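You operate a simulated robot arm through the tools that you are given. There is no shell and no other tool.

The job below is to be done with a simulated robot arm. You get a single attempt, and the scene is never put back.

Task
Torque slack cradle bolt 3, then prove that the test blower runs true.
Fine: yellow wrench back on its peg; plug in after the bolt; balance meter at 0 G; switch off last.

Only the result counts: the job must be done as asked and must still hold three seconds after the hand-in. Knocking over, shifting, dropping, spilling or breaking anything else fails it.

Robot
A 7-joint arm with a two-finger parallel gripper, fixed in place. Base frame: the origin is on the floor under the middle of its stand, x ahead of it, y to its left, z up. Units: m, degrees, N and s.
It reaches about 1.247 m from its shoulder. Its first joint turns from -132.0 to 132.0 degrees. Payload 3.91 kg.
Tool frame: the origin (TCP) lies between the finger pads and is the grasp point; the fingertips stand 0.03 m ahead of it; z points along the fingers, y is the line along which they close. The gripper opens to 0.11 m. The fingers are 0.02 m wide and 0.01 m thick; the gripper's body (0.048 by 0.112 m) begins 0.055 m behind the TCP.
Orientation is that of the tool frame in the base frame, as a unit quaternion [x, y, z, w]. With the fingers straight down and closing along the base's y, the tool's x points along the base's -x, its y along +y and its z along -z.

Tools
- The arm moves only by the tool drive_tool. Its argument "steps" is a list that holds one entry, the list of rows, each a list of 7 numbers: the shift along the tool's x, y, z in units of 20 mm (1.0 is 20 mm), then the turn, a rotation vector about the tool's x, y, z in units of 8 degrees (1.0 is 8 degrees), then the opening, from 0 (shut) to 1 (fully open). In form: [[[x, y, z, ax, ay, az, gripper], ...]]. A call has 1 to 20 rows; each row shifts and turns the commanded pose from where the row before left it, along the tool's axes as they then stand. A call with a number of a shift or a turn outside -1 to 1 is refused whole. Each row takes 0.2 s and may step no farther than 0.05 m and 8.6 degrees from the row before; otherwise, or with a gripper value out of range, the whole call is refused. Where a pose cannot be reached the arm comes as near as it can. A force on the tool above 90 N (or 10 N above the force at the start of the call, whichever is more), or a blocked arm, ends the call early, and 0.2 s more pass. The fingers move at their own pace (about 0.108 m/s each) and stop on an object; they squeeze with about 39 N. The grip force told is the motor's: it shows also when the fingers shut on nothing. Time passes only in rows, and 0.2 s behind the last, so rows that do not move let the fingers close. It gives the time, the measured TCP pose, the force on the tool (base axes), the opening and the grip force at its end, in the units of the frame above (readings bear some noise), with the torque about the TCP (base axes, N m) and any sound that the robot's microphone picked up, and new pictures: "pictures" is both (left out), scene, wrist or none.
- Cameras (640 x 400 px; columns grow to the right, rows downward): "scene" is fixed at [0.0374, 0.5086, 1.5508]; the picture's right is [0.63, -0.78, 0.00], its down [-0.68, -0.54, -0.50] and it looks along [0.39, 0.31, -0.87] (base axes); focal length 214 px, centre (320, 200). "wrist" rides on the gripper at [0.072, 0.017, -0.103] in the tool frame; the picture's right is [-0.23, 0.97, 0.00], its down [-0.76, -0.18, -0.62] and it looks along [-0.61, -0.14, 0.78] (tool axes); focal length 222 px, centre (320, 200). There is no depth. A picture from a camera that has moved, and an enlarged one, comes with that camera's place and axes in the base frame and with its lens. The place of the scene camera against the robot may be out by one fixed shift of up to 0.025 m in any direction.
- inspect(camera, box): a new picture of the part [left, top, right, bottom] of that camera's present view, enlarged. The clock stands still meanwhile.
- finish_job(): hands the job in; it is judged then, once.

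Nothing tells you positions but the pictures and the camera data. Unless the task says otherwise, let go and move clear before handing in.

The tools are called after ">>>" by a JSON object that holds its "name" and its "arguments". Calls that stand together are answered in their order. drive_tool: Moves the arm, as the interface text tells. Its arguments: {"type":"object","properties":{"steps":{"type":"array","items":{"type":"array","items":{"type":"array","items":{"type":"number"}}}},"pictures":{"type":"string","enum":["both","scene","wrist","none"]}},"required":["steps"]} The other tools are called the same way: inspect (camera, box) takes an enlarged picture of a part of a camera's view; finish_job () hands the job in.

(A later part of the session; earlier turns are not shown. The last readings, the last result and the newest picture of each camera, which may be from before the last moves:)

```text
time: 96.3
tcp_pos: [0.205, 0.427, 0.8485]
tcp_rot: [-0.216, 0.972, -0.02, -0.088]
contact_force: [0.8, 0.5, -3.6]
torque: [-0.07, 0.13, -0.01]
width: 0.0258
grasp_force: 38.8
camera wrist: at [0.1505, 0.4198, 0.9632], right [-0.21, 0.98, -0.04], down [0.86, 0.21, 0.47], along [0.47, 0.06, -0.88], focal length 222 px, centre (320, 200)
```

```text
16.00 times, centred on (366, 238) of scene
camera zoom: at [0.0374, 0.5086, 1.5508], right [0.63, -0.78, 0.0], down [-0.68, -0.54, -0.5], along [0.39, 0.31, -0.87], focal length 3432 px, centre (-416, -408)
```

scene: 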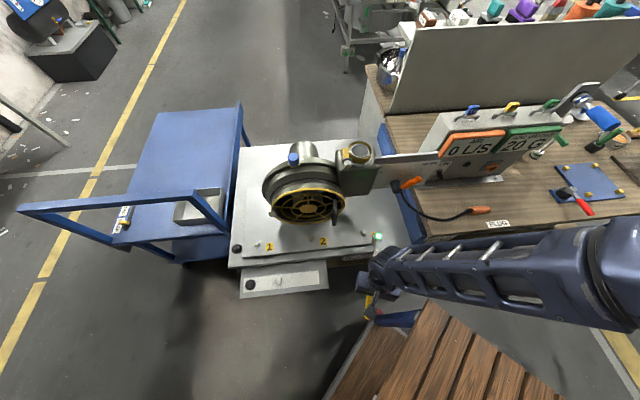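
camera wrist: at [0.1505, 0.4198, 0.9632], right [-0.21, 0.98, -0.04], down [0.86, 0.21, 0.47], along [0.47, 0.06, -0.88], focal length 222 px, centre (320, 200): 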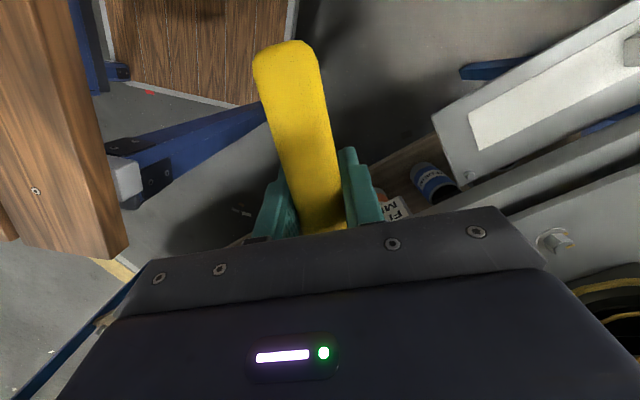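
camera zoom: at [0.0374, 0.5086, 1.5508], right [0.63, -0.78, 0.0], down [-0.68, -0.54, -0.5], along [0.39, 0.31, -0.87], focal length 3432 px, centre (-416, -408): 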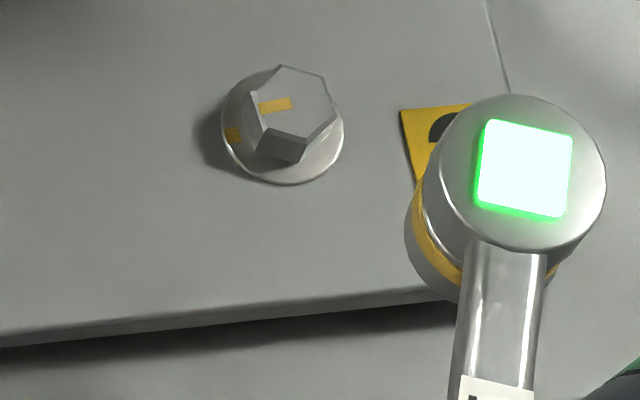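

Bolt 3's stripe now matches its mark just like bolt 2's, and the wrench light is green. Next I return the wrench: move left of the table front and swing it back round to the board's direction.

>>> {"name": "drive_tool", "arguments": {"steps": [[[0.526, 0.922, 0.096, 0, 0, 0, 0], [0.526, 0.922, 0.096, 0, 0, 0, 0], [0.526, 0.922, 0.096, 0, 0, 0, 0], [0.526, 0.922, 0.096, 0, 0, 0, 0], [0.526, 0.922, 0.096, 0, 0, 0, 0], [0.526, 0.922, 0.096, 0, 0, 0, 0], [0, 0, 0, 0.1765, 0, -0.966, 0], [0, 0, 0, 0.1765, 0, -0.966, 0], [0, 0, 0, 0.1765, 0, -0.966, 0], [0, 0, 0, 0.1765, 0, -0.966, 0], [0, 0, 0, 0.1765, 0, -0.966, 0], [0, 0, 0, 0.1765, 0, -0.966, 0], [0, 0, 0, 0.1765, 0, -0.966, 0], [0, 0, 0, 0.1765, 0, -0.966, 0], [0, 0, 0, 0, 0, 0, 0]]], "pictures": "scene"}}

```text
time: 99.5
tcp_pos: [0.1005, 0.4984, 0.8478]
tcp_rot: [-0.692, 0.716, -0.063, -0.066]
contact_force: [1.1, -0.5, -3.6]
torque: [-0.19, 0.0, 0.0]
width: 0.0256
grasp_force: 39.0
```

scene: 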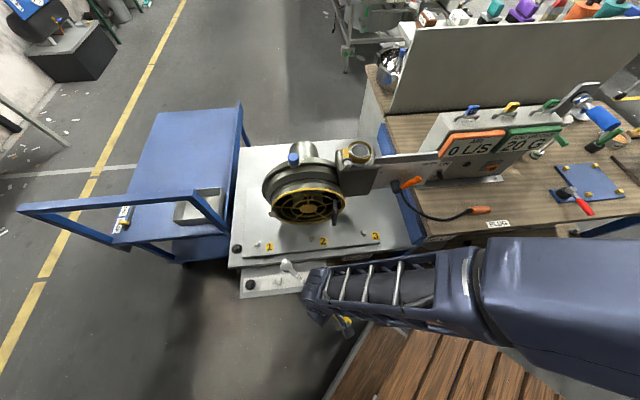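

Continuing the swing to 135°.

>>> {"name": "drive_tool", "arguments": {"steps": [[[0, 0, 0, 0.176, 0, -0.963, 0], [0, 0, 0, 0.176, 0, -0.963, 0], [0, 0, 0, 0.176, 0, -0.963, 0], [0, 0, 0, 0.176, 0, -0.963, 0], [0, 0, 0, 0.176, 0, -0.963, 0], [0, 0, 0, 0.176, 0, -0.963, 0], [0, 0, 0, 0, 0, 0, 0]]], "pictures": "none"}}

>>> {"name": "inspect", "arguments": {"camera": "scene", "box": [235, 260, 335, 320]}}

```text
time: 101.1
tcp_pos: [0.1001, 0.4985, 0.8487]
tcp_rot: [0.92, -0.381, 0.083, 0.035]
contact_force: [0.0, -0.9, -3.1]
torque: [-0.13, -0.11, -0.02]
width: 0.0257
grasp_force: 39.4
```

```text
6.40 times, centred on (285, 290) of scene
camera zoom: at [0.0374, 0.5086, 1.5508], right [0.63, -0.78, 0.0], down [-0.68, -0.54, -0.5], along [0.39, 0.31, -0.87], focal length 1373 px, centre (544, -376)
```

zoom: 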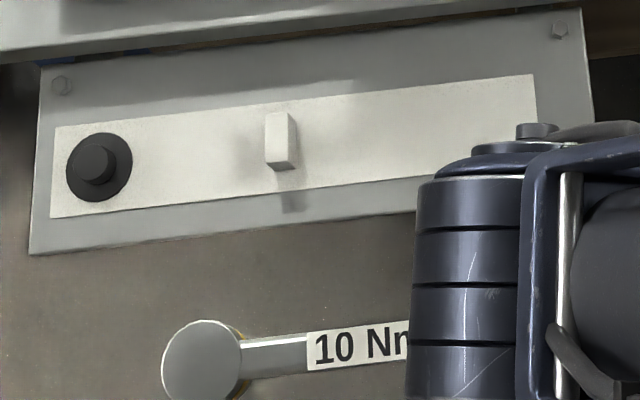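

The swing is done. Now I move the wrench back over the board, with its head near the peg but still high.

>>> {"name": "drive_tool", "arguments": {"steps": [[[-0.73, -0.873, -0.134, 0, 0, 0, 0], [-0.73, -0.873, -0.134, 0, 0, 0, 0], [-0.73, -0.873, -0.134, 0, 0, 0, 0], [-0.73, -0.873, -0.134, 0, 0, 0, 0], [-0.73, -0.873, -0.134, 0, 0, 0, 0], [-0.73, -0.873, -0.134, 0, 0, 0, 0], [-0.73, -0.873, -0.134, 0, 0, 0, 0], [0, 0, 0, 0, 0, 0, 0]]], "pictures": "wrist"}}

>>> {"name": "inspect", "arguments": {"camera": "scene", "box": [232, 258, 292, 298]}}

```text
time: 102.9
tcp_pos: [0.1121, 0.6585, 0.8492]
tcp_rot: [0.92, -0.382, 0.083, 0.036]
contact_force: [0.0, 0.1, -2.8]
torque: [-0.13, -0.13, -0.02]
width: 0.026
grasp_force: 38.8
camera wrist: at [0.1382, 0.6095, 0.9623], right [-0.85, -0.53, -0.04], down [-0.48, 0.74, 0.48], along [-0.22, 0.42, -0.88], focal length 222 px, centre (320, 200)
```

wrist: 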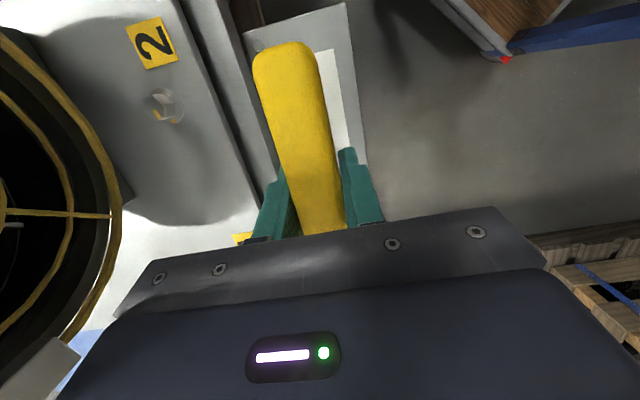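

```text
10.00 times, centred on (262, 278) of scene
camera zoom: at [0.0374, 0.5086, 1.5508], right [0.63, -0.78, 0.0], down [-0.68, -0.54, -0.5], along [0.39, 0.31, -0.87], focal length 2145 px, centre (900, -580)
```

zoom: 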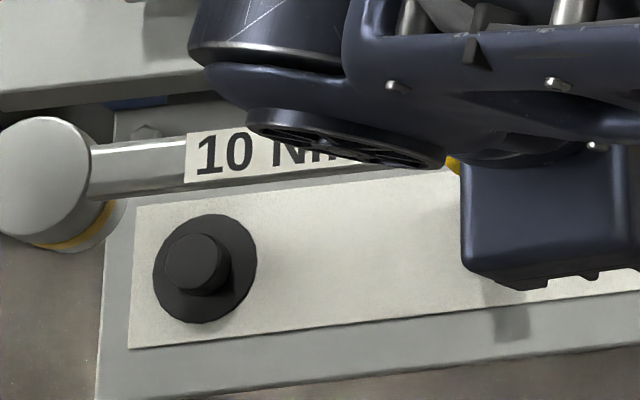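

I need the whole head in view for alignment, so I'll zoom on a slightly different box.

>>> {"name": "inspect", "arguments": {"camera": "scene", "box": [224, 262, 272, 292]}}

>>> {"name": "inspect", "arguments": {"camera": "scene", "box": [350, 228, 382, 248]}}

```text
13.33 times, centred on (248, 277) of scene
camera zoom: at [0.0374, 0.5086, 1.5508], right [0.63, -0.78, 0.0], down [-0.68, -0.54, -0.5], along [0.39, 0.31, -0.87], focal length 2860 px, centre (1280, -827)
```

zoom: 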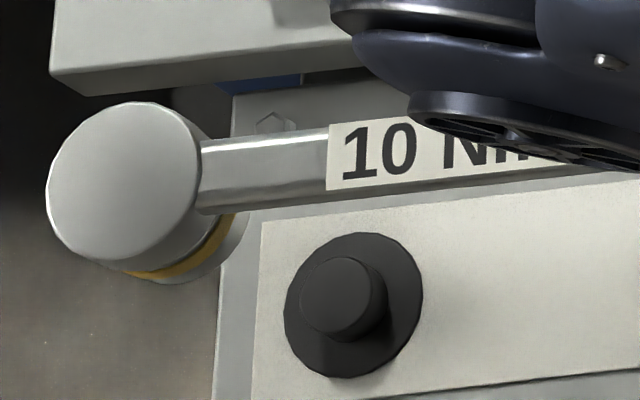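

```text
16.00 times, centred on (366, 238) of scene
camera zoom: at [0.0374, 0.5086, 1.5508], right [0.63, -0.78, 0.0], down [-0.68, -0.54, -0.5], along [0.39, 0.31, -0.87], focal length 3432 px, centre (-416, -408)
```

zoom: 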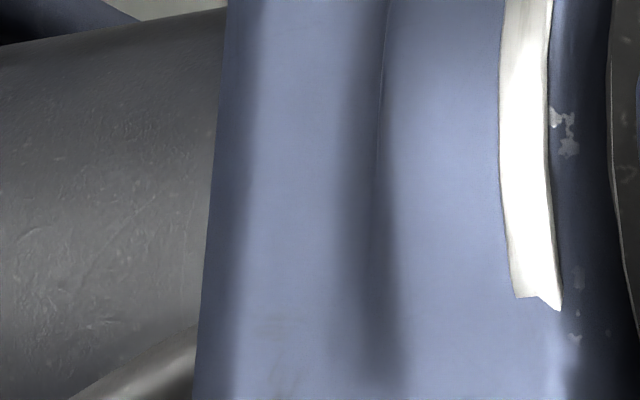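

The head needs to move about 2 mm along the board to sit over the peg. I'll apply that and lower to just above the peg.

>>> {"name": "drive_tool", "arguments": {"steps": [[[-0.09, -0.06, 0.934, 0, 0, 0, 0], [-0.17, 0, 0.934, 0, 0, 0, 0], [-0.17, 0, 0.934, 0, 0, 0, 0], [-0.17, 0, 0.934, 0, 0, 0, 0], [-0.17, 0, 0.934, 0, 0, 0, 0], [-0.12, 0, 0.65, 0, 0, 0, 0], [0, 0, 0, 0, 0, 0, 0]]], "pictures": "none"}}

>>> {"name": "inspect", "arguments": {"camera": "scene", "box": [232, 268, 280, 298]}}

```text
time: 104.5
tcp_pos: [0.116, 0.6575, 0.7395]
tcp_rot: [0.92, -0.381, 0.084, 0.036]
contact_force: [-0.6, -0.8, -2.7]
torque: [-0.16, -0.13, -0.04]
width: 0.0257
grasp_force: 39.1
```

```text
13.33 times, centred on (256, 283) of scene
camera zoom: at [0.0374, 0.5086, 1.5508], right [0.63, -0.78, 0.0], down [-0.68, -0.54, -0.5], along [0.39, 0.31, -0.87], focal length 2860 px, centre (1173, -907)
```

zoom: 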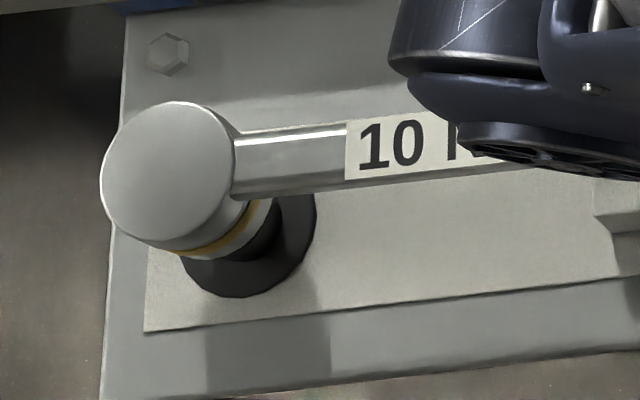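

Head and peg agree to about 1.5 mm. Lowering slowly onto the peg with force checks.

>>> {"name": "drive_tool", "arguments": {"steps": [[[-0.09, 0, 0.246, 0, 0, 0, 0], [-0.045, 0, 0.246, 0, 0, 0, 0], [-0.045, 0, 0.246, 0, 0, 0, 0], [0, 0, 0, 0, 0, 0, 0]]], "pictures": "none"}}

>>> {"name": "drive_tool", "arguments": {"steps": [[[-0.036, 0, 0.2, 0, 0, 0, 0], [0, 0, 0, 0, 0, 0, 0]]], "pictures": "none"}}

```text
time: 105.5
tcp_pos: [0.1147, 0.6594, 0.7232]
tcp_rot: [0.92, -0.381, 0.083, 0.035]
contact_force: [-0.8, 0.4, -2.9]
torque: [-0.14, -0.14, -0.03]
width: 0.0257
grasp_force: 39.2
```

```text
time: 106.1
tcp_pos: [0.1146, 0.6581, 0.7206]
tcp_rot: [0.92, -0.381, 0.083, 0.035]
contact_force: [-1.1, -3.7, 6.0]
torque: [0.86, 1.06, 0.51]
width: 0.0257
grasp_force: 39.1
```

Contact at 0.722 means the socket rim is on top of the peg, not over it. I'll look closely to find the offset.

>>> {"name": "inspect", "arguments": {"camera": "scene", "box": [234, 272, 272, 296]}}

```text
16.00 times, centred on (253, 284) of scene
camera zoom: at [0.0374, 0.5086, 1.5508], right [0.63, -0.78, 0.0], down [-0.68, -0.54, -0.5], along [0.39, 0.31, -0.87], focal length 3432 px, centre (1392, -1144)
```

zoom: 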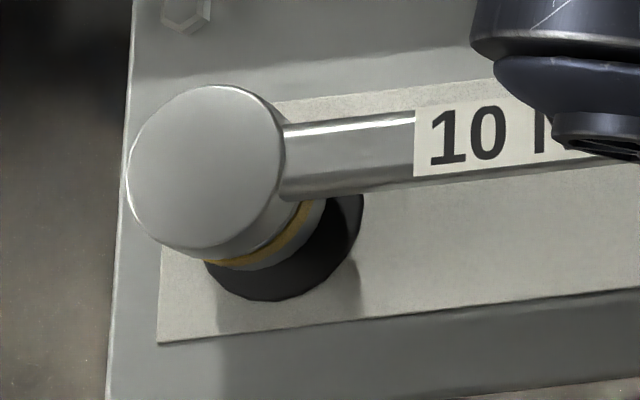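

Comparing with the original picture of the hung wrench, the head is about 3 mm too far in +y. I'll lift slightly, shift and try again.

>>> {"name": "drive_tool", "arguments": {"steps": [[[0.036, 0, -0.2, 0, 0, 0, 0], [0.105, 0.106, 0, 0, 0, 0, 0], [-0.045, 0, 0.246, 0, 0, 0, 0], [0, 0, 0, 0, 0, 0, 0]]], "pictures": "none"}}

>>> {"name": "inspect", "arguments": {"camera": "scene", "box": [234, 272, 272, 296]}}

```text
time: 107.1
tcp_pos: [0.1154, 0.6556, 0.7202]
tcp_rot: [0.92, -0.381, 0.083, 0.036]
contact_force: [-0.1, 0.2, -3.2]
torque: [-0.15, -0.14, -0.01]
width: 0.0259
grasp_force: 38.5
```

```text
16.00 times, centred on (253, 284) of scene
camera zoom: at [0.0374, 0.5086, 1.5508], right [0.63, -0.78, 0.0], down [-0.68, -0.54, -0.5], along [0.39, 0.31, -0.87], focal length 3432 px, centre (1392, -1144)
```

zoom: 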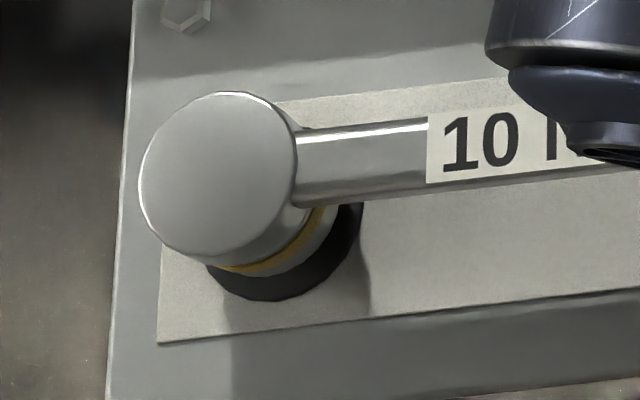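

No contact now at the same height. I continue down.

>>> {"name": "drive_tool", "arguments": {"steps": [[[-0.036, 0, 0.2, 0, 0, 0, 0], [0, 0, 0, 0, 0, 0, 0]]], "pictures": "none"}}

>>> {"name": "drive_tool", "arguments": {"steps": [[[-0.027, 0, 0.147, 0, 0, 0, 0], [0, 0, 0, 0, 0, 0, 0]]], "pictures": "none"}}

>>> {"name": "inspect", "arguments": {"camera": "scene", "box": [234, 272, 272, 296]}}

```text
time: 107.7
tcp_pos: [0.1141, 0.6562, 0.7168]
tcp_rot: [0.92, -0.381, 0.083, 0.035]
contact_force: [0.4, 0.7, -3.3]
torque: [-0.14, -0.16, -0.06]
width: 0.0258
grasp_force: 39.0
```

```text
time: 108.3
tcp_pos: [0.1144, 0.6567, 0.713]
tcp_rot: [0.92, -0.381, 0.084, 0.036]
contact_force: [0.5, 1.3, -2.4]
torque: [-0.15, -0.11, -0.03]
width: 0.0255
grasp_force: 39.2
```

```text
16.00 times, centred on (253, 284) of scene
camera zoom: at [0.0374, 0.5086, 1.5508], right [0.63, -0.78, 0.0], down [-0.68, -0.54, -0.5], along [0.39, 0.31, -0.87], focal length 3432 px, centre (1392, -1144)
```

zoom: 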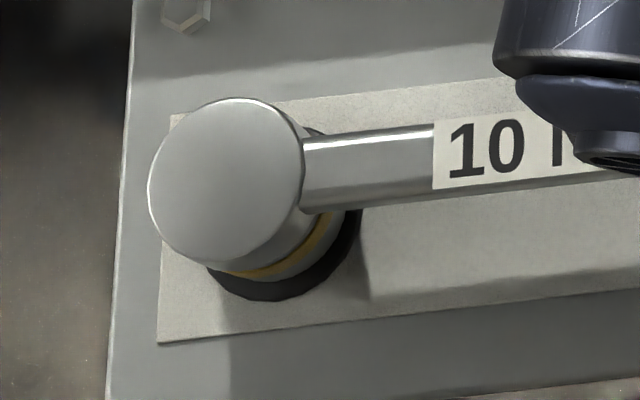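

The head is almost exactly at its original picture position. I'll lower the last 1–2 mm.

>>> {"name": "drive_tool", "arguments": {"steps": [[[-0.018, 0, 0.1, 0, 0, 0, 0], [0, 0, 0, 0, 0, 0, 0]]], "pictures": "none"}}

>>> {"name": "inspect", "arguments": {"camera": "scene", "box": [234, 266, 334, 306]}}

```text
time: 108.9
tcp_pos: [0.1143, 0.6547, 0.7123]
tcp_rot: [0.92, -0.382, 0.083, 0.034]
contact_force: [3.1, -2.0, 18.7]
torque: [-0.1, -0.17, 0.12]
width: 0.0258
grasp_force: 39.1
```

```text
6.40 times, centred on (284, 286) of scene
camera zoom: at [0.0374, 0.5086, 1.5508], right [0.63, -0.78, 0.0], down [-0.68, -0.54, -0.5], along [0.39, 0.31, -0.87], focal length 1373 px, centre (550, -350)
```

zoom: 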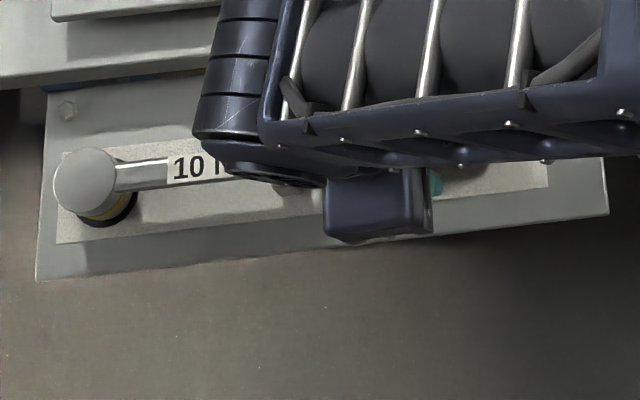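

Contact of about 20 N right at the grasp point indicates the fingertips touched the board, so the wrench is fully down. I'll ease up slightly and open the fingers.

>>> {"name": "drive_tool", "arguments": {"steps": [[[0.009, 0, -0.05, 0, 0, 0, 0], [0, 0, 0, 0, 0, 0, 0.3], [0, 0, 0, 0, 0, 0, 0.5], [0, 0, 0, 0, 0, 0, 0.6], [0, 0, 0, 0, 0, 0, 0.6]]], "pictures": "wrist"}}

>>> {"name": "inspect", "arguments": {"camera": "scene", "box": [234, 272, 272, 296]}}

```text
time: 110.1
tcp_pos: [0.1144, 0.6563, 0.7118]
tcp_rot: [0.919, -0.383, 0.083, 0.035]
contact_force: [-3.2, 0.8, 3.0]
torque: [0.09, 0.05, 0.14]
width: 0.0651
grasp_force: 0.0
camera wrist: at [0.14, 0.6067, 0.826], right [-0.85, -0.53, -0.04], down [-0.48, 0.74, 0.48], along [-0.22, 0.42, -0.88], focal length 222 px, centre (320, 200)
```

wrist: 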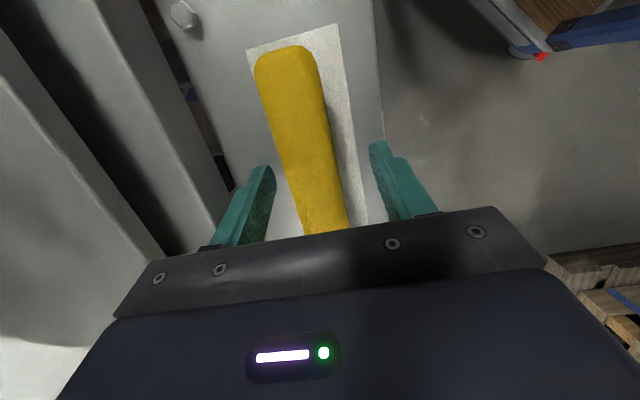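

```text
16.00 times, centred on (253, 284) of scene
camera zoom: at [0.0374, 0.5086, 1.5508], right [0.63, -0.78, 0.0], down [-0.68, -0.54, -0.5], along [0.39, 0.31, -0.87], focal length 3432 px, centre (1392, -1144)
```

zoom: 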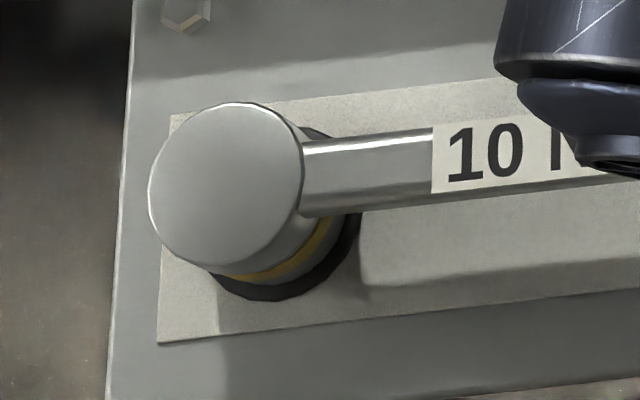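

The wrench dropped neatly to its original spot. I'll raise the open gripper straight up and compare with the starting picture.

>>> {"name": "drive_tool", "arguments": {"steps": [[[0.09, 0, -0.49, 0, 0, 0, 0.6], [0.18, 0, -0.98, 0, 0, 0, 0.6], [0.18, 0, -0.98, 0, 0, 0, 0.6], [0.18, 0, -0.98, 0, 0, 0, 0.6], [0.18, 0, -0.98, 0, 0, 0, 0.6], [0.18, 0, -0.98, 0, 0, 0, 0.6], [0.18, 0, -0.98, 0, 0, 0, 0.6], [0.18, 0, -0.98, 0, 0, 0, 0.6], [0.18, 0, -0.98, 0, 0, 0, 0.6], [0.18, 0, -0.98, 0, 0, 0, 0.6], [0.18, 0, -0.98, 0, 0, 0, 0.6], [0.18, 0, -0.98, 0, -0.65, 0, 0.6], [0.09, 0, -0.99, 0, -0.65, 0, 0.6], [0, 0, -1, 0, 0, 0, 0.6], [0, 0, 0, 0, 0, 0, 0.6]]], "pictures": "both"}}

>>> {"name": "inspect", "arguments": {"camera": "scene", "box": [235, 262, 335, 302]}}

>>> {"name": "inspect", "arguments": {"camera": "scene", "box": [300, 228, 390, 258]}}

```text
time: 113.3
tcp_pos: [0.1149, 0.6558, 0.9816]
tcp_rot: [0.923, -0.384, -0.001, 0.0]
contact_force: [0.0, -0.2, -0.2]
torque: [-0.01, -0.02, 0.0]
width: 0.0659
grasp_force: 0.0
camera wrist: at [0.155, 0.5926, 1.0849], right [-0.85, -0.53, 0.0], down [-0.41, 0.66, 0.62], along [-0.33, 0.53, -0.78], focal length 222 px, centre (320, 200)
```

scene: 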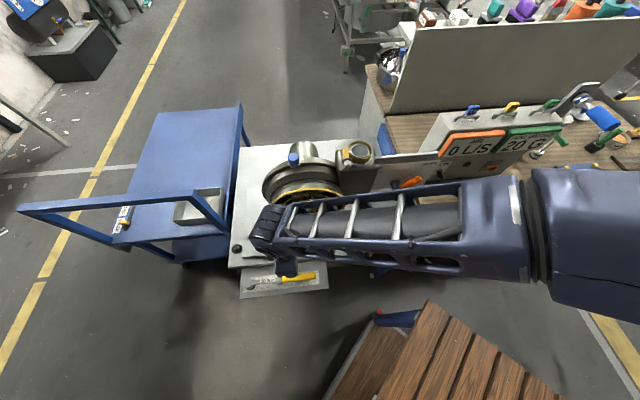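
wrist: 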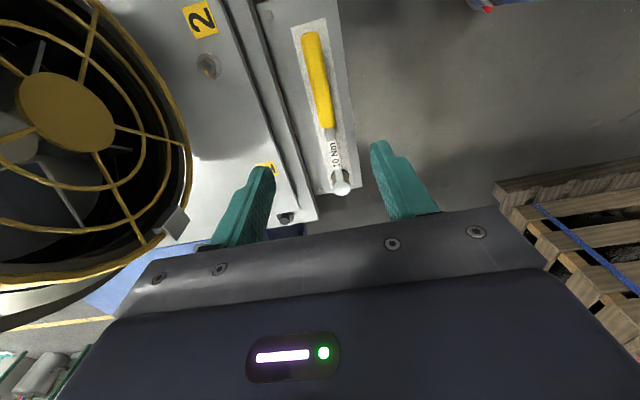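

```text
6.40 times, centred on (285, 282) of scene
camera zoom: at [0.0374, 0.5086, 1.5508], right [0.63, -0.78, 0.0], down [-0.68, -0.54, -0.5], along [0.39, 0.31, -0.87], focal length 1373 px, centre (544, -325)
```

zoom: 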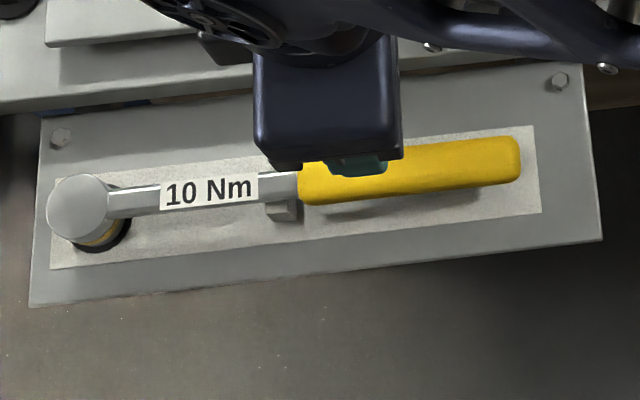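

```text
7.11 times, centred on (345, 243) of scene
camera zoom: at [0.0374, 0.5086, 1.5508], right [0.63, -0.78, 0.0], down [-0.68, -0.54, -0.5], along [0.39, 0.31, -0.87], focal length 1525 px, centre (142, -106)
```

zoom: 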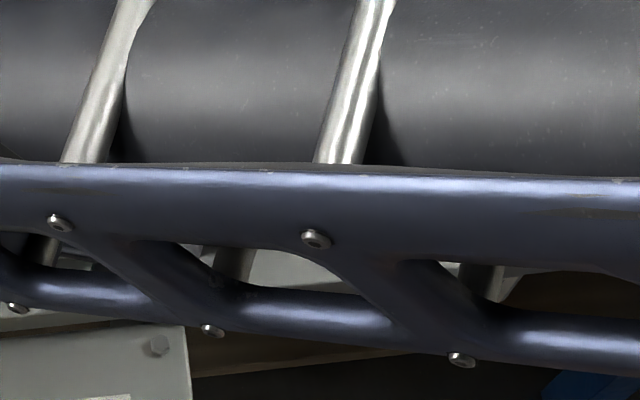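

The wrench sits exactly as it did originally, and the bolt is torqued. Next is the plug: I'll rise and move to the front of the bench for a good look at the plug and panel.

>>> {"name": "drive_tool", "arguments": {"steps": [[[0, 0.3, -1, 0, 0, 0, 0.6], [0.5, 0.5, -1, 0, 0, 0, 0.6], [0.97, 0.5, -1, 0, 0, 0, 0.6], [0.97, 0.5, -1, 0, 0, 0, 0.6], [0.97, 0.5, -1, 0, 0, 0, 0.6], [0.97, 0.5, -1, 0, 0, 0, 0.6], [0.97, 0.5, -1, 0, 0, 0, 0.6], [0.97, 0.5, -1, 0, 0, 0, 0.6], [0.97, 0.3, -1, 0, 0, 0, 0.6], [0.97, 0.3, 0, 0, 0, 0, 0.6], [0.97, 0.3, 0, 0, 0, 0, 0.6], [0.97, 0, 0, 0, 0, 0, 0.6], [0.97, 0, 0, 0, 0, 0, 0.6], [0.97, 0, 0, 0, 0, 0, 0.6], [0.97, 0, 0, 0, 0, 0, 0.6], [0.97, 0, 0, 0, 0, 0, 0.6], [0.97, 0, 0, 0, 0, 0, 0.6], [0.97, 0, 0, 0, 0, 0, 0.6], [0.97, 0, 0, 0, 0, 0, 0.6]]], "pictures": "none"}}

>>> {"name": "drive_tool", "arguments": {"steps": [[[0.97, 0, 0, 0, 0, 0.9375, 0.6], [0, 0, 0, 0, 0, 0.9375, 0.6], [0, 0, 0, 0, 0, 0.9375, 0.6], [0, 0, 0, 0, 0, 0.9375, 0.6], [0, 0, 0, 0, 0, 0.9375, 0.6], [0, 0, 0, 0, 0, 0.9375, 0.6], [0, 0, 0, 0, 0, 0.9375, 0.6], [0, 0, 0, 0, 0, 0.9375, 0.6], [0, 0, 0, 0, 0, 0.9375, 0.6], [0, 0, 0, 0, 0, 0.9375, 0.6], [0, 0, 0, 0, 0, 0.9375, 0.6], [0, 0, 0, 0, 0, 0.9375, 0.6], [0, 0, 0, 0, 0, 0, 0.6]]], "pictures": "both"}}

```text
time: 117.3
tcp_pos: [0.2889, 0.3489, 1.1616]
tcp_rot: [0.924, -0.383, 0.0, 0.001]
contact_force: [0.0, 0.1, -0.5]
torque: [-0.03, 0.03, -0.04]
width: 0.0661
grasp_force: 0.1
```

```text
time: 120.1
tcp_pos: [0.3018, 0.3344, 1.16]
tcp_rot: [-0.383, 0.924, -0.001, 0.0]
contact_force: [-0.5, 0.0, 0.1]
torque: [-0.03, -0.01, -0.02]
width: 0.0657
grasp_force: 0.1
camera wrist: at [0.2393, 0.2964, 1.264], right [-0.53, 0.85, 0.0], down [0.67, 0.41, 0.62], along [0.53, 0.33, -0.78], focal length 222 px, centre (320, 200)
```

scene: 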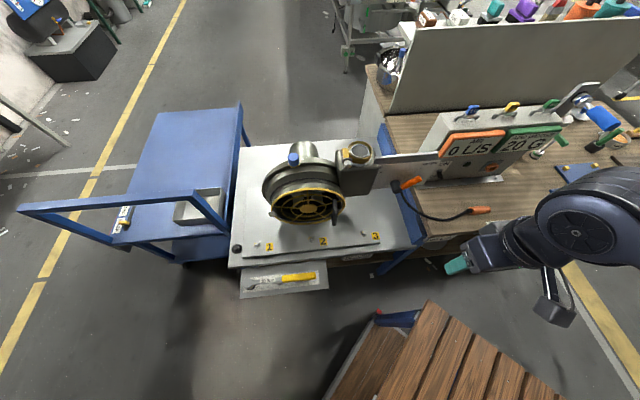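
wrist: 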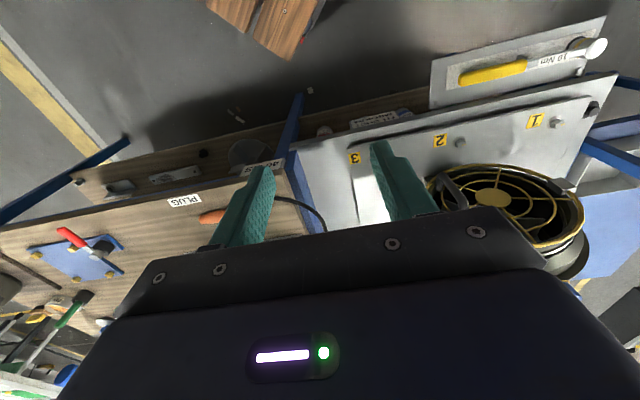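

I'll move right, in front of the panel, and pitch the tool up to look at the panel face and plug.

>>> {"name": "drive_tool", "arguments": {"steps": [[[-0.347, -0.98, 0, 0, 0, 0, 0.6], [-0.347, -0.98, 0, 0, 0, 0, 0.6], [-0.347, -0.98, 0, 0, 0, 0, 0.6], [-0.347, -0.98, 0, 0, 0, 0, 0.6], [-0.347, -0.98, 0, 0, 0, 0, 0.6], [-0.347, -0.98, 0, 0, 0, 0, 0.6], [-0.347, -0.98, 0, 0, 0, 0, 0.6], [-0.347, -0.98, 0, 0, 0, 0, 0.6], [-0.347, -0.98, 0, 0, 0, 0, 0.6], [-0.347, -0.98, 0, 0, 0, 0, 0.6], [-0.347, -0.98, 0, 0, 0, 0, 0.6], [-0.347, -0.98, 0, 0, 0, 0, 0.6], [-0.347, -0.98, 0, 0, 0, 0, 0.6], [-0.347, -0.98, 0, 0, 0, 0, 0.6], [-0.347, -0.98, 0, 0, 0, 0, 0.6], [-0.347, -0.98, 0, 0, 0, 0, 0.6], [-0.347, -0.98, 0, 0, 0, 0, 0.6], [-0.347, -0.98, 0, 0, 0, 0, 0.6]]], "pictures": "none"}}

>>> {"name": "drive_tool", "arguments": {"steps": [[[0, 0, 0, 0, -0.911, 0, 0.6], [0, 0, 0, 0, -0.911, 0, 0.6], [0, 0, 0, 0, -0.911, 0, 0.6], [0, 0, 0, 0, -0.911, 0, 0.6], [0, 0, 0, 0, -0.911, 0, 0.6], [0, 0, 0, 0, -0.911, 0, 0.6], [0, 0, 0, 0, -0.911, 0, 0.6], [0, 0, 0, 0, 0, 0, 0.6]]], "pictures": "both"}}

```text
time: 123.9
tcp_pos: [0.6392, 0.1732, 1.1612]
tcp_rot: [-0.383, 0.924, 0.0, -0.001]
contact_force: [0.5, 0.2, 0.6]
torque: [0.02, -0.02, -0.01]
width: 0.0659
grasp_force: 0.1
```

```text
time: 125.7
tcp_pos: [0.639, 0.1739, 1.1622]
tcp_rot: [-0.345, 0.835, 0.165, 0.397]
contact_force: [-1.0, 0.4, 0.4]
torque: [0.01, 0.02, 0.03]
width: 0.0657
grasp_force: 0.1
camera wrist: at [0.538, 0.0966, 1.1696], right [-0.59, 0.79, 0.18], down [0.12, -0.13, 0.98], along [0.8, 0.6, -0.02], focal length 222 px, centre (320, 200)
```

scene: 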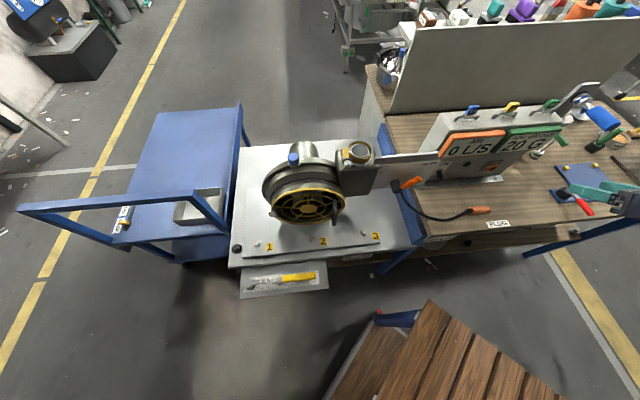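
wrist: 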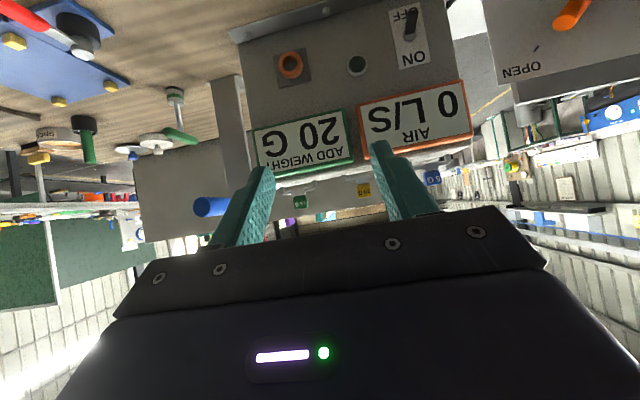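

The panel face is in clear view (upside-down in this camera). I'll zoom in on the socket, the switch, the displays and the weight bars.

>>> {"name": "inspect", "arguments": {"camera": "wrist", "box": [240, 0, 470, 150]}}

>>> {"name": "inspect", "arguments": {"camera": "wrist", "box": [270, 30, 330, 100]}}

>>> {"name": "inspect", "arguments": {"camera": "wrist", "box": [370, 0, 450, 80]}}

>>> {"name": "inspect", "arguments": {"camera": "wrist", "box": [240, 130, 480, 220]}}

>>> {"name": "inspect", "arguments": {"camera": "scene", "box": [425, 95, 575, 190]}}

```text
2.67 times, centred on (355, 75) of wrist
camera zoom: at [0.538, 0.0966, 1.1696], right [-0.59, 0.79, 0.18], down [0.12, -0.13, 0.98], along [0.8, 0.6, -0.02], focal length 592 px, centre (227, 533)
```

zoom: 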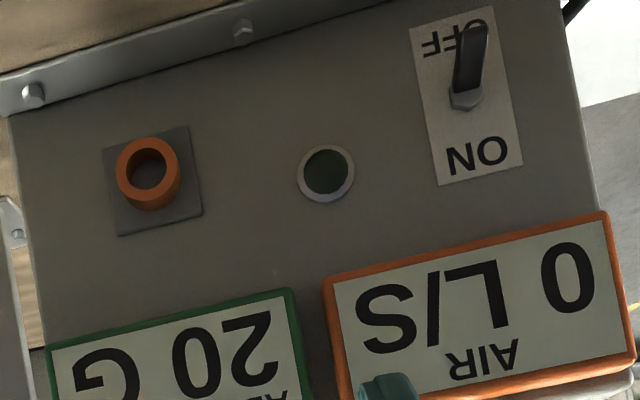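

```text
5.71 times, centred on (300, 65) of wrist
camera zoom: at [0.538, 0.0966, 1.1696], right [-0.59, 0.79, 0.18], down [0.12, -0.13, 0.98], along [0.8, 0.6, -0.02], focal length 1269 px, centre (434, 971)
```

zoom: 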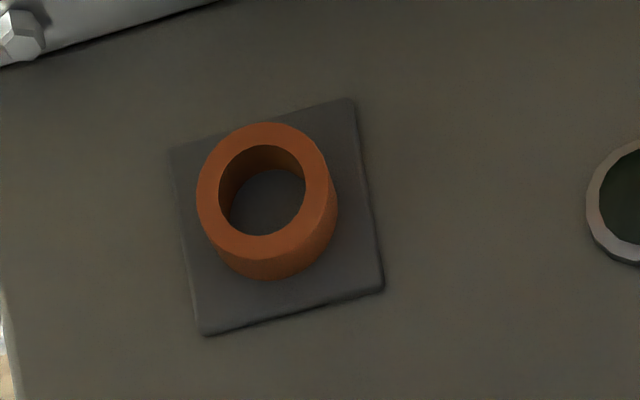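

```text
5.00 times, centred on (410, 40) of wrist
camera zoom: at [0.538, 0.0966, 1.1696], right [-0.59, 0.79, 0.18], down [0.12, -0.13, 0.98], along [0.8, 0.6, -0.02], focal length 1111 px, centre (-130, 1000)
```

zoom: 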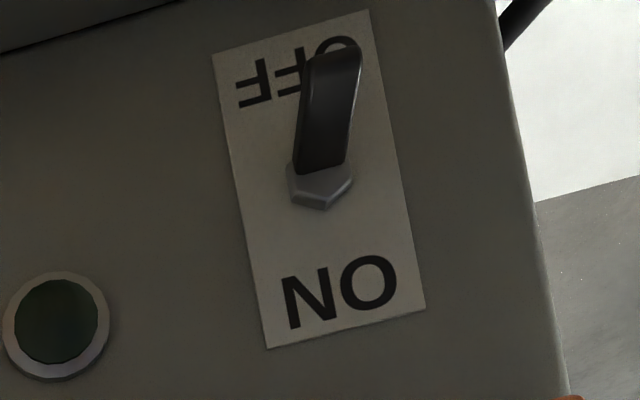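

```text
2.67 times, centred on (360, 175) of wrist
camera zoom: at [0.538, 0.0966, 1.1696], right [-0.59, 0.79, 0.18], down [0.12, -0.13, 0.98], along [0.8, 0.6, -0.02], focal length 592 px, centre (213, 267)
```

zoom: 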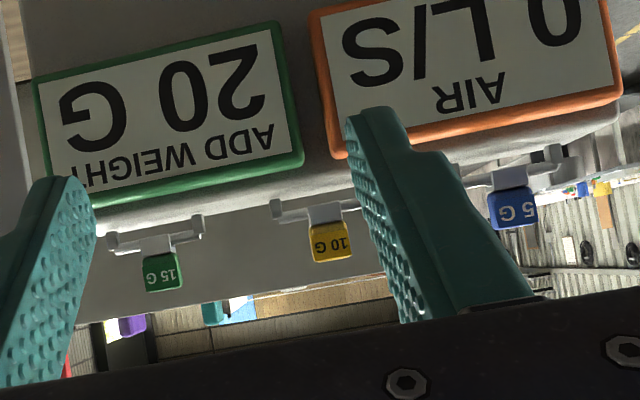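

```text
4.21 times, centred on (500, 142) of scene
camera zoom: at [0.0374, 0.5086, 1.5508], right [0.63, -0.78, 0.0], down [-0.68, -0.54, -0.5], along [0.39, 0.31, -0.87], focal length 903 px, centre (-438, 442)
```

zoom: 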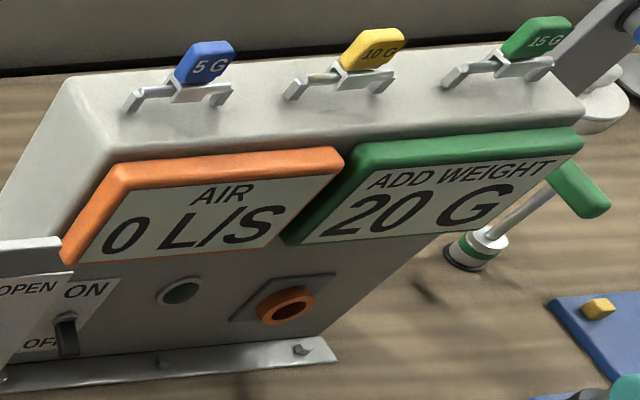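

The socket's front is at about (0.838, 0.310, 0.930) facing the robot, and the toggle is at (0.705, 0.454, 0.934), pointing down at OFF. The plug lies along the 45° line near (0.68, 0.28, 0.87) with its tip to the right. I'll reorient to grip it with the camera looking along its tip direction.

>>> {"name": "drive_tool", "arguments": {"steps": [[[0, 0, 0, 0, 0.911, 0, 0.6], [0, 0, 0, 0, 0.911, 0, 0.6], [0, 0, 0, 0, 0.911, 0, 0.6], [0, 0, 0, 0, 0.911, 0, 0.6], [0, 0, 0, 0, 0.911, 0, 0.6], [0, 0, 0, 0, 0.911, 0, 0.6], [0, 0, 0, 0, 0.911, 0, 0.6], [0, 0, 0, 0, 0, 0.9375, 0.6], [0, 0, 0, 0, 0, 0.9375, 0.6], [0, 0, 0, 0, 0, 0.9375, 0.6], [0, 0, 0, 0, 0, 0.9375, 0.6], [0, 0, 0, 0, 0, 0.9375, 0.6], [0, 0, 0, 0, 0, 0.9375, 0.6], [0, 0, 0, 0, 0, 0.9375, 0.6], [0, 0, 0, 0, 0, 0.9375, 0.6], [0, 0, 0, 0, 0, 0.9375, 0.6], [0, 0, 0, 0, 0, 0.9375, 0.6], [0, 0, 0, 0, 0, 0.9375, 0.6], [0, 0, 0, 0, 0, 0.9375, 0.6], [0, 0, 0, 0, 0, 0, 0.6]]], "pictures": "wrist"}}

```text
time: 129.9
tcp_pos: [0.6396, 0.1734, 1.1601]
tcp_rot: [0.384, 0.923, -0.002, -0.001]
contact_force: [-0.3, -0.3, 0.2]
torque: [-0.01, 0.04, -0.01]
width: 0.0659
grasp_force: 0.1
camera wrist: at [0.6003, 0.237, 1.2637], right [0.85, 0.53, 0.0], down [0.41, -0.66, 0.62], along [0.33, -0.53, -0.78], focal length 222 px, centre (320, 200)
```

wrist: 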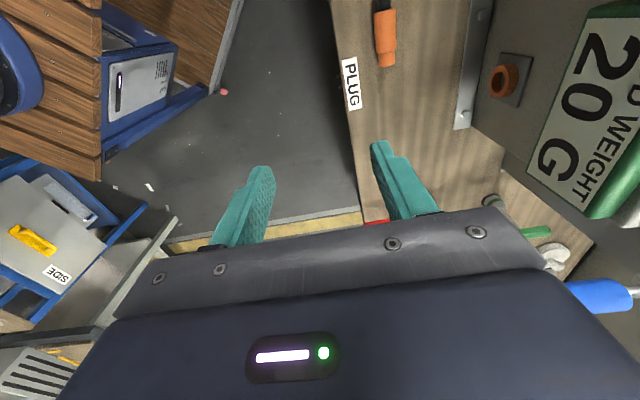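

The plug is in view from above. I'll zoom to measure it.

>>> {"name": "inspect", "arguments": {"camera": "wrist", "box": [330, 0, 450, 80]}}

```text
5.00 times, centred on (390, 40) of wrist
camera zoom: at [0.6003, 0.237, 1.2637], right [0.85, 0.53, 0.0], down [0.41, -0.66, 0.62], along [0.33, -0.53, -0.78], focal length 1111 px, centre (-30, 1000)
```

zoom: 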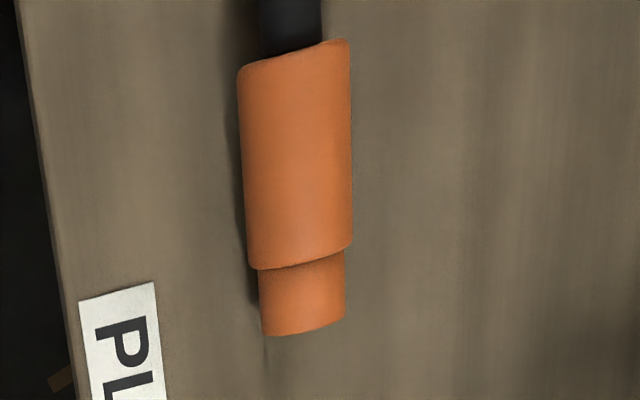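

The plug body is about 31 mm thick and centred at (0.684, 0.277), lying at az −45° with its tip to the right. I'll move above it and tilt 25° so the gripper later leans away from the panel.

>>> {"name": "drive_tool", "arguments": {"steps": [[[0.284, 0.58, 1, 0, 0, 0, 0.6], [0.284, 0.58, 1, 0, 0, 0, 0.6], [0.284, 0.58, 1, 0, 0, 0, 0.6], [0.284, 0.58, 1, 0, 0, 0, 0.6], [0.284, 0.58, 1, 0, 0, 0, 0.6], [0.284, 0.58, 1, 0, 0, 0, 0.6], [0.284, 0.58, 1, 0, 0, 0, 0.6], [0.284, 0.58, 1, 0, 0, 0, 0.6], [0.284, 0.58, 1, 0, 0, 0, 0.6], [0, 0, 0, 0, -0.78, 0, 0.6], [0, 0, 0, 0, -0.78, 0, 0.6], [0, 0, 0, 0, -0.78, 0, 0.6], [0, 0, 0, 0, -0.78, 0, 0.6], [0, 0, 0, 0, 0, 0, 0.6]]], "pictures": "both"}}

```text
time: 132.9
tcp_pos: [0.6763, 0.2835, 0.981]
tcp_rot: [0.375, 0.902, -0.084, 0.199]
contact_force: [0.5, 0.1, -0.4]
torque: [0.0, -0.01, -0.01]
width: 0.0662
grasp_force: 0.1
camera wrist: at [0.6116, 0.3725, 1.0432], right [0.84, 0.54, 0.09], down [0.18, -0.43, 0.89], along [0.52, -0.72, -0.45], focal length 222 px, centre (320, 200)
```

scene: 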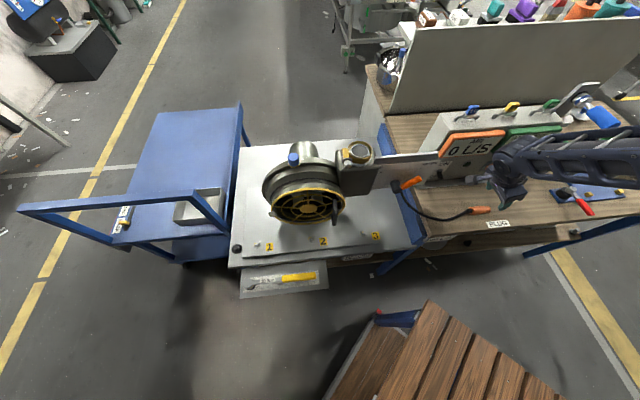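
wrist: 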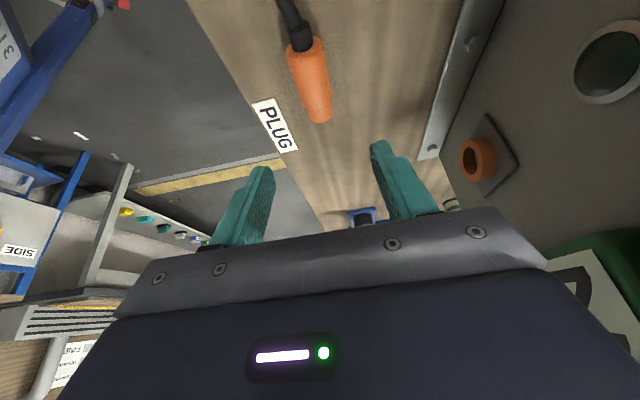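

Tilted 25° above the plug. I'll zoom to refine the plug position before descending.

>>> {"name": "inspect", "arguments": {"camera": "wrist", "box": [260, 20, 360, 130]}}

```text
3.64 times, centred on (310, 75) of wrist
camera zoom: at [0.6116, 0.3725, 1.0432], right [0.84, 0.54, 0.09], down [0.18, -0.43, 0.89], along [0.52, -0.72, -0.45], focal length 808 px, centre (356, 654)
```

zoom: 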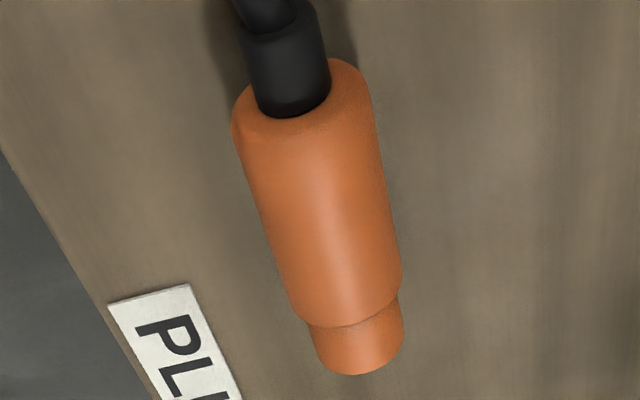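

The plug axis is at z ≈ 0.8685 and aligned with the gripper. Descending to grasp it, stopping just above the bench.

>>> {"name": "drive_tool", "arguments": {"steps": [[[0.39, 0.018, 0.846, 0, 0, 0, 0.6], [0.39, 0.018, 0.846, 0, 0, 0, 0.6], [0.39, 0.018, 0.846, 0, 0, 0, 0.6], [0.39, 0.018, 0.846, 0, 0, 0, 0.6], [0.25, 0.018, 0.55, 0, 0, 0, 0.6], [0, 0, 0, 0, 0, 0, 0.6]]], "pictures": "wrist"}}

```text
time: 134.3
tcp_pos: [0.678, 0.2837, 0.8956]
tcp_rot: [0.374, 0.902, -0.083, 0.198]
contact_force: [-0.3, -0.1, 0.6]
torque: [0.0, 0.0, -0.02]
width: 0.066
grasp_force: 0.0
camera wrist: at [0.6137, 0.3738, 0.9576], right [0.84, 0.54, 0.09], down [0.18, -0.43, 0.89], along [0.52, -0.72, -0.45], focal length 222 px, centre (320, 200)
```

wrist: 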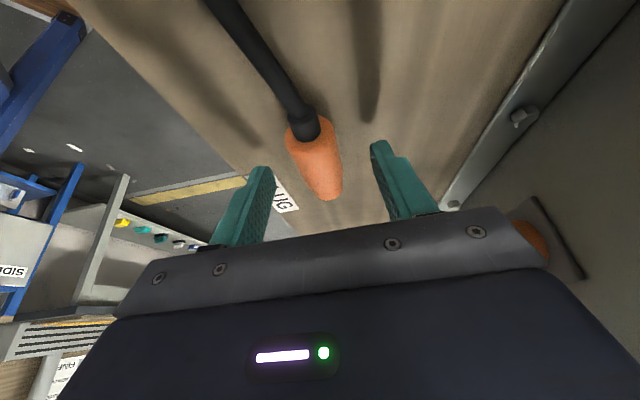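

The plug is centred between the fingers. I'll lower 6 mm more and close.

>>> {"name": "drive_tool", "arguments": {"steps": [[[0.127, 0, 0.27, 0, 0, 0, 0.6], [0, 0, 0, 0, 0, 0, 0.6]]], "pictures": "none"}}

>>> {"name": "drive_tool", "arguments": {"steps": [[[0, 0, 0, 0, 0, 0, 0.3], [0, 0, 0, 0, 0, 0, 0], [0, 0, 0, 0, 0, 0, 0], [0, 0, 0, 0, 0, 0, 0]]], "pictures": "both"}}

```text
time: 134.9
tcp_pos: [0.6779, 0.2835, 0.8891]
tcp_rot: [0.374, 0.902, -0.083, 0.199]
contact_force: [0.2, -0.5, 0.6]
torque: [-0.01, -0.01, 0.01]
width: 0.0661
grasp_force: 0.1
```

```text
time: 135.9
tcp_pos: [0.6779, 0.2832, 0.888]
tcp_rot: [0.374, 0.902, -0.083, 0.2]
contact_force: [0.7, 0.7, 1.3]
torque: [-0.02, -0.05, 0.03]
width: 0.0268
grasp_force: 39.3
camera wrist: at [0.6132, 0.3739, 0.9515], right [0.83, 0.54, 0.09], down [0.18, -0.43, 0.89], along [0.52, -0.72, -0.45], focal length 222 px, centre (320, 200)
```

scene: 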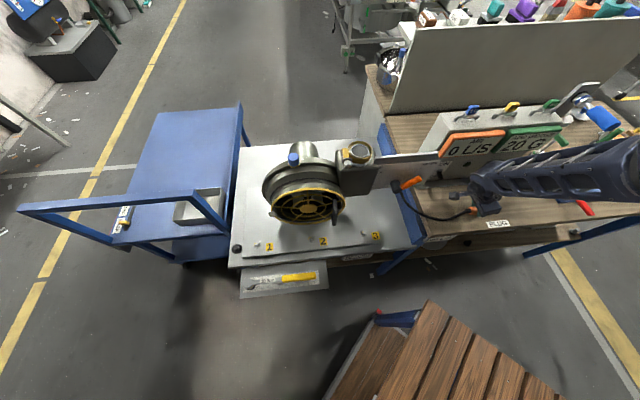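
wrist: 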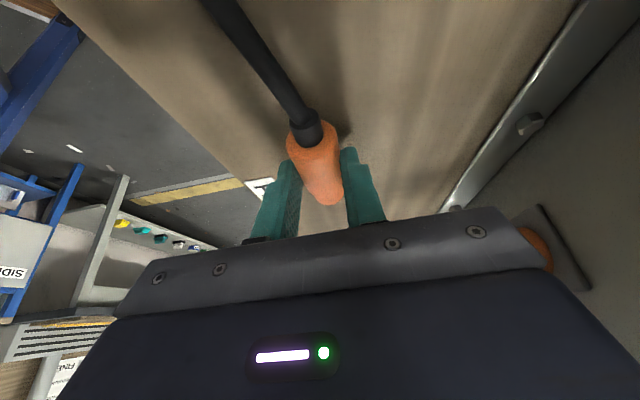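

Plug gripped at width 0.027. Lifting gently while watching the cable pull.

>>> {"name": "drive_tool", "arguments": {"steps": [[[-0.21, 0, -0.45, 0, 0, 0, 0], [-0.42, 0, -0.9, 0, 0, 0, 0], [-0.42, 0, -0.9, 0, 0, 0, 0], [-0.42, 0, -0.9, 0, 0, 0, 0], [0, 0, 0, 0, 0, 0, 0]]], "pictures": "both"}}

```text
time: 137.1
tcp_pos: [0.6784, 0.2842, 0.9578]
tcp_rot: [0.374, 0.902, -0.083, 0.199]
contact_force: [0.7, -0.6, -0.6]
torque: [-0.01, 0.01, -0.02]
width: 0.0269
grasp_force: 38.6
camera wrist: at [0.6132, 0.3735, 1.0215], right [0.83, 0.54, 0.09], down [0.18, -0.43, 0.89], along [0.52, -0.72, -0.45], focal length 222 px, centre (320, 200)
```

scene: 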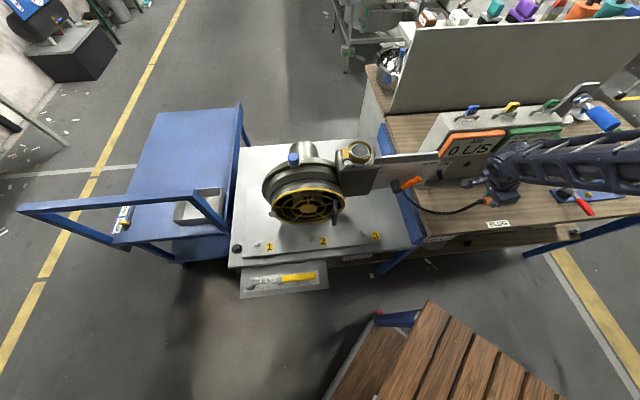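
wrist: 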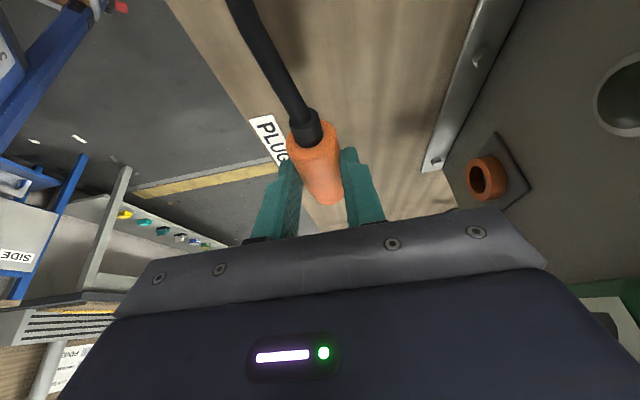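

The plug is free with no cable pull. I'll step back from the panel a little and swing the plug 90° so its tip faces the socket.

>>> {"name": "drive_tool", "arguments": {"steps": [[[0, -1, 0, 0, 0, 0, 0], [0, -1, 0, 0, 0, 0, 0], [0, 0, 0, -0.3956, 0, -0.8516, 0], [0, 0, 0, -0.3956, 0, -0.8516, 0], [0, 0, 0, -0.3956, 0, -0.8516, 0], [0, 0, 0, -0.3956, 0, -0.8516, 0], [0, 0, 0, -0.3956, 0, -0.8516, 0], [0, 0, 0, -0.3956, 0, -0.8516, 0], [0, 0, 0, -0.3956, 0, -0.8516, 0], [0, 0, 0, -0.3956, 0, -0.8516, 0], [0, 0, 0, -0.3956, 0, -0.8516, 0], [0, 0, 0, -0.3956, 0, -0.8516, 0], [0, 0, 0, -0.3956, 0, -0.8516, 0], [0, 0, 0, -0.3956, 0, -0.8516, 0], [0, 0, 0, 0, 0, 0, 0]]], "pictures": "both"}}

```text
time: 140.3
tcp_pos: [0.6503, 0.2551, 0.9571]
tcp_rot: [-0.375, 0.902, 0.083, 0.198]
contact_force: [-0.1, 0.4, -0.3]
torque: [0.0, -0.01, 0.01]
width: 0.0269
grasp_force: 39.0
camera wrist: at [0.561, 0.1912, 1.0207], right [-0.54, 0.83, 0.09], down [0.43, 0.18, 0.89], along [0.72, 0.52, -0.45], focal length 222 px, centre (320, 200)
```

scene: 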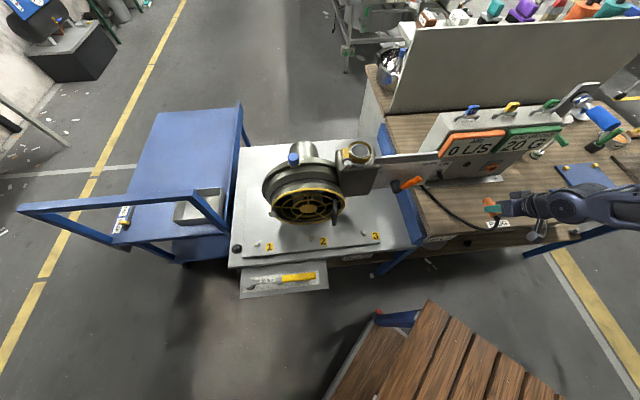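
wrist: 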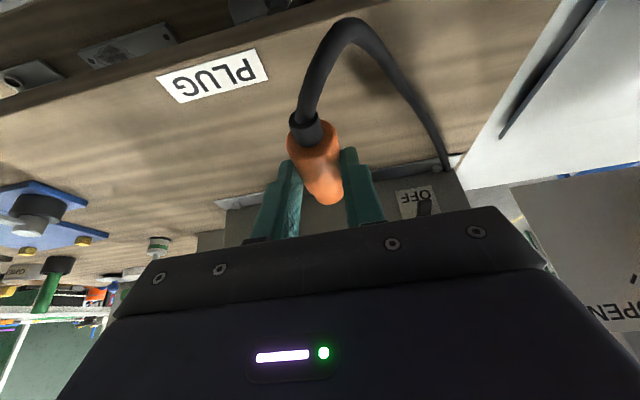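

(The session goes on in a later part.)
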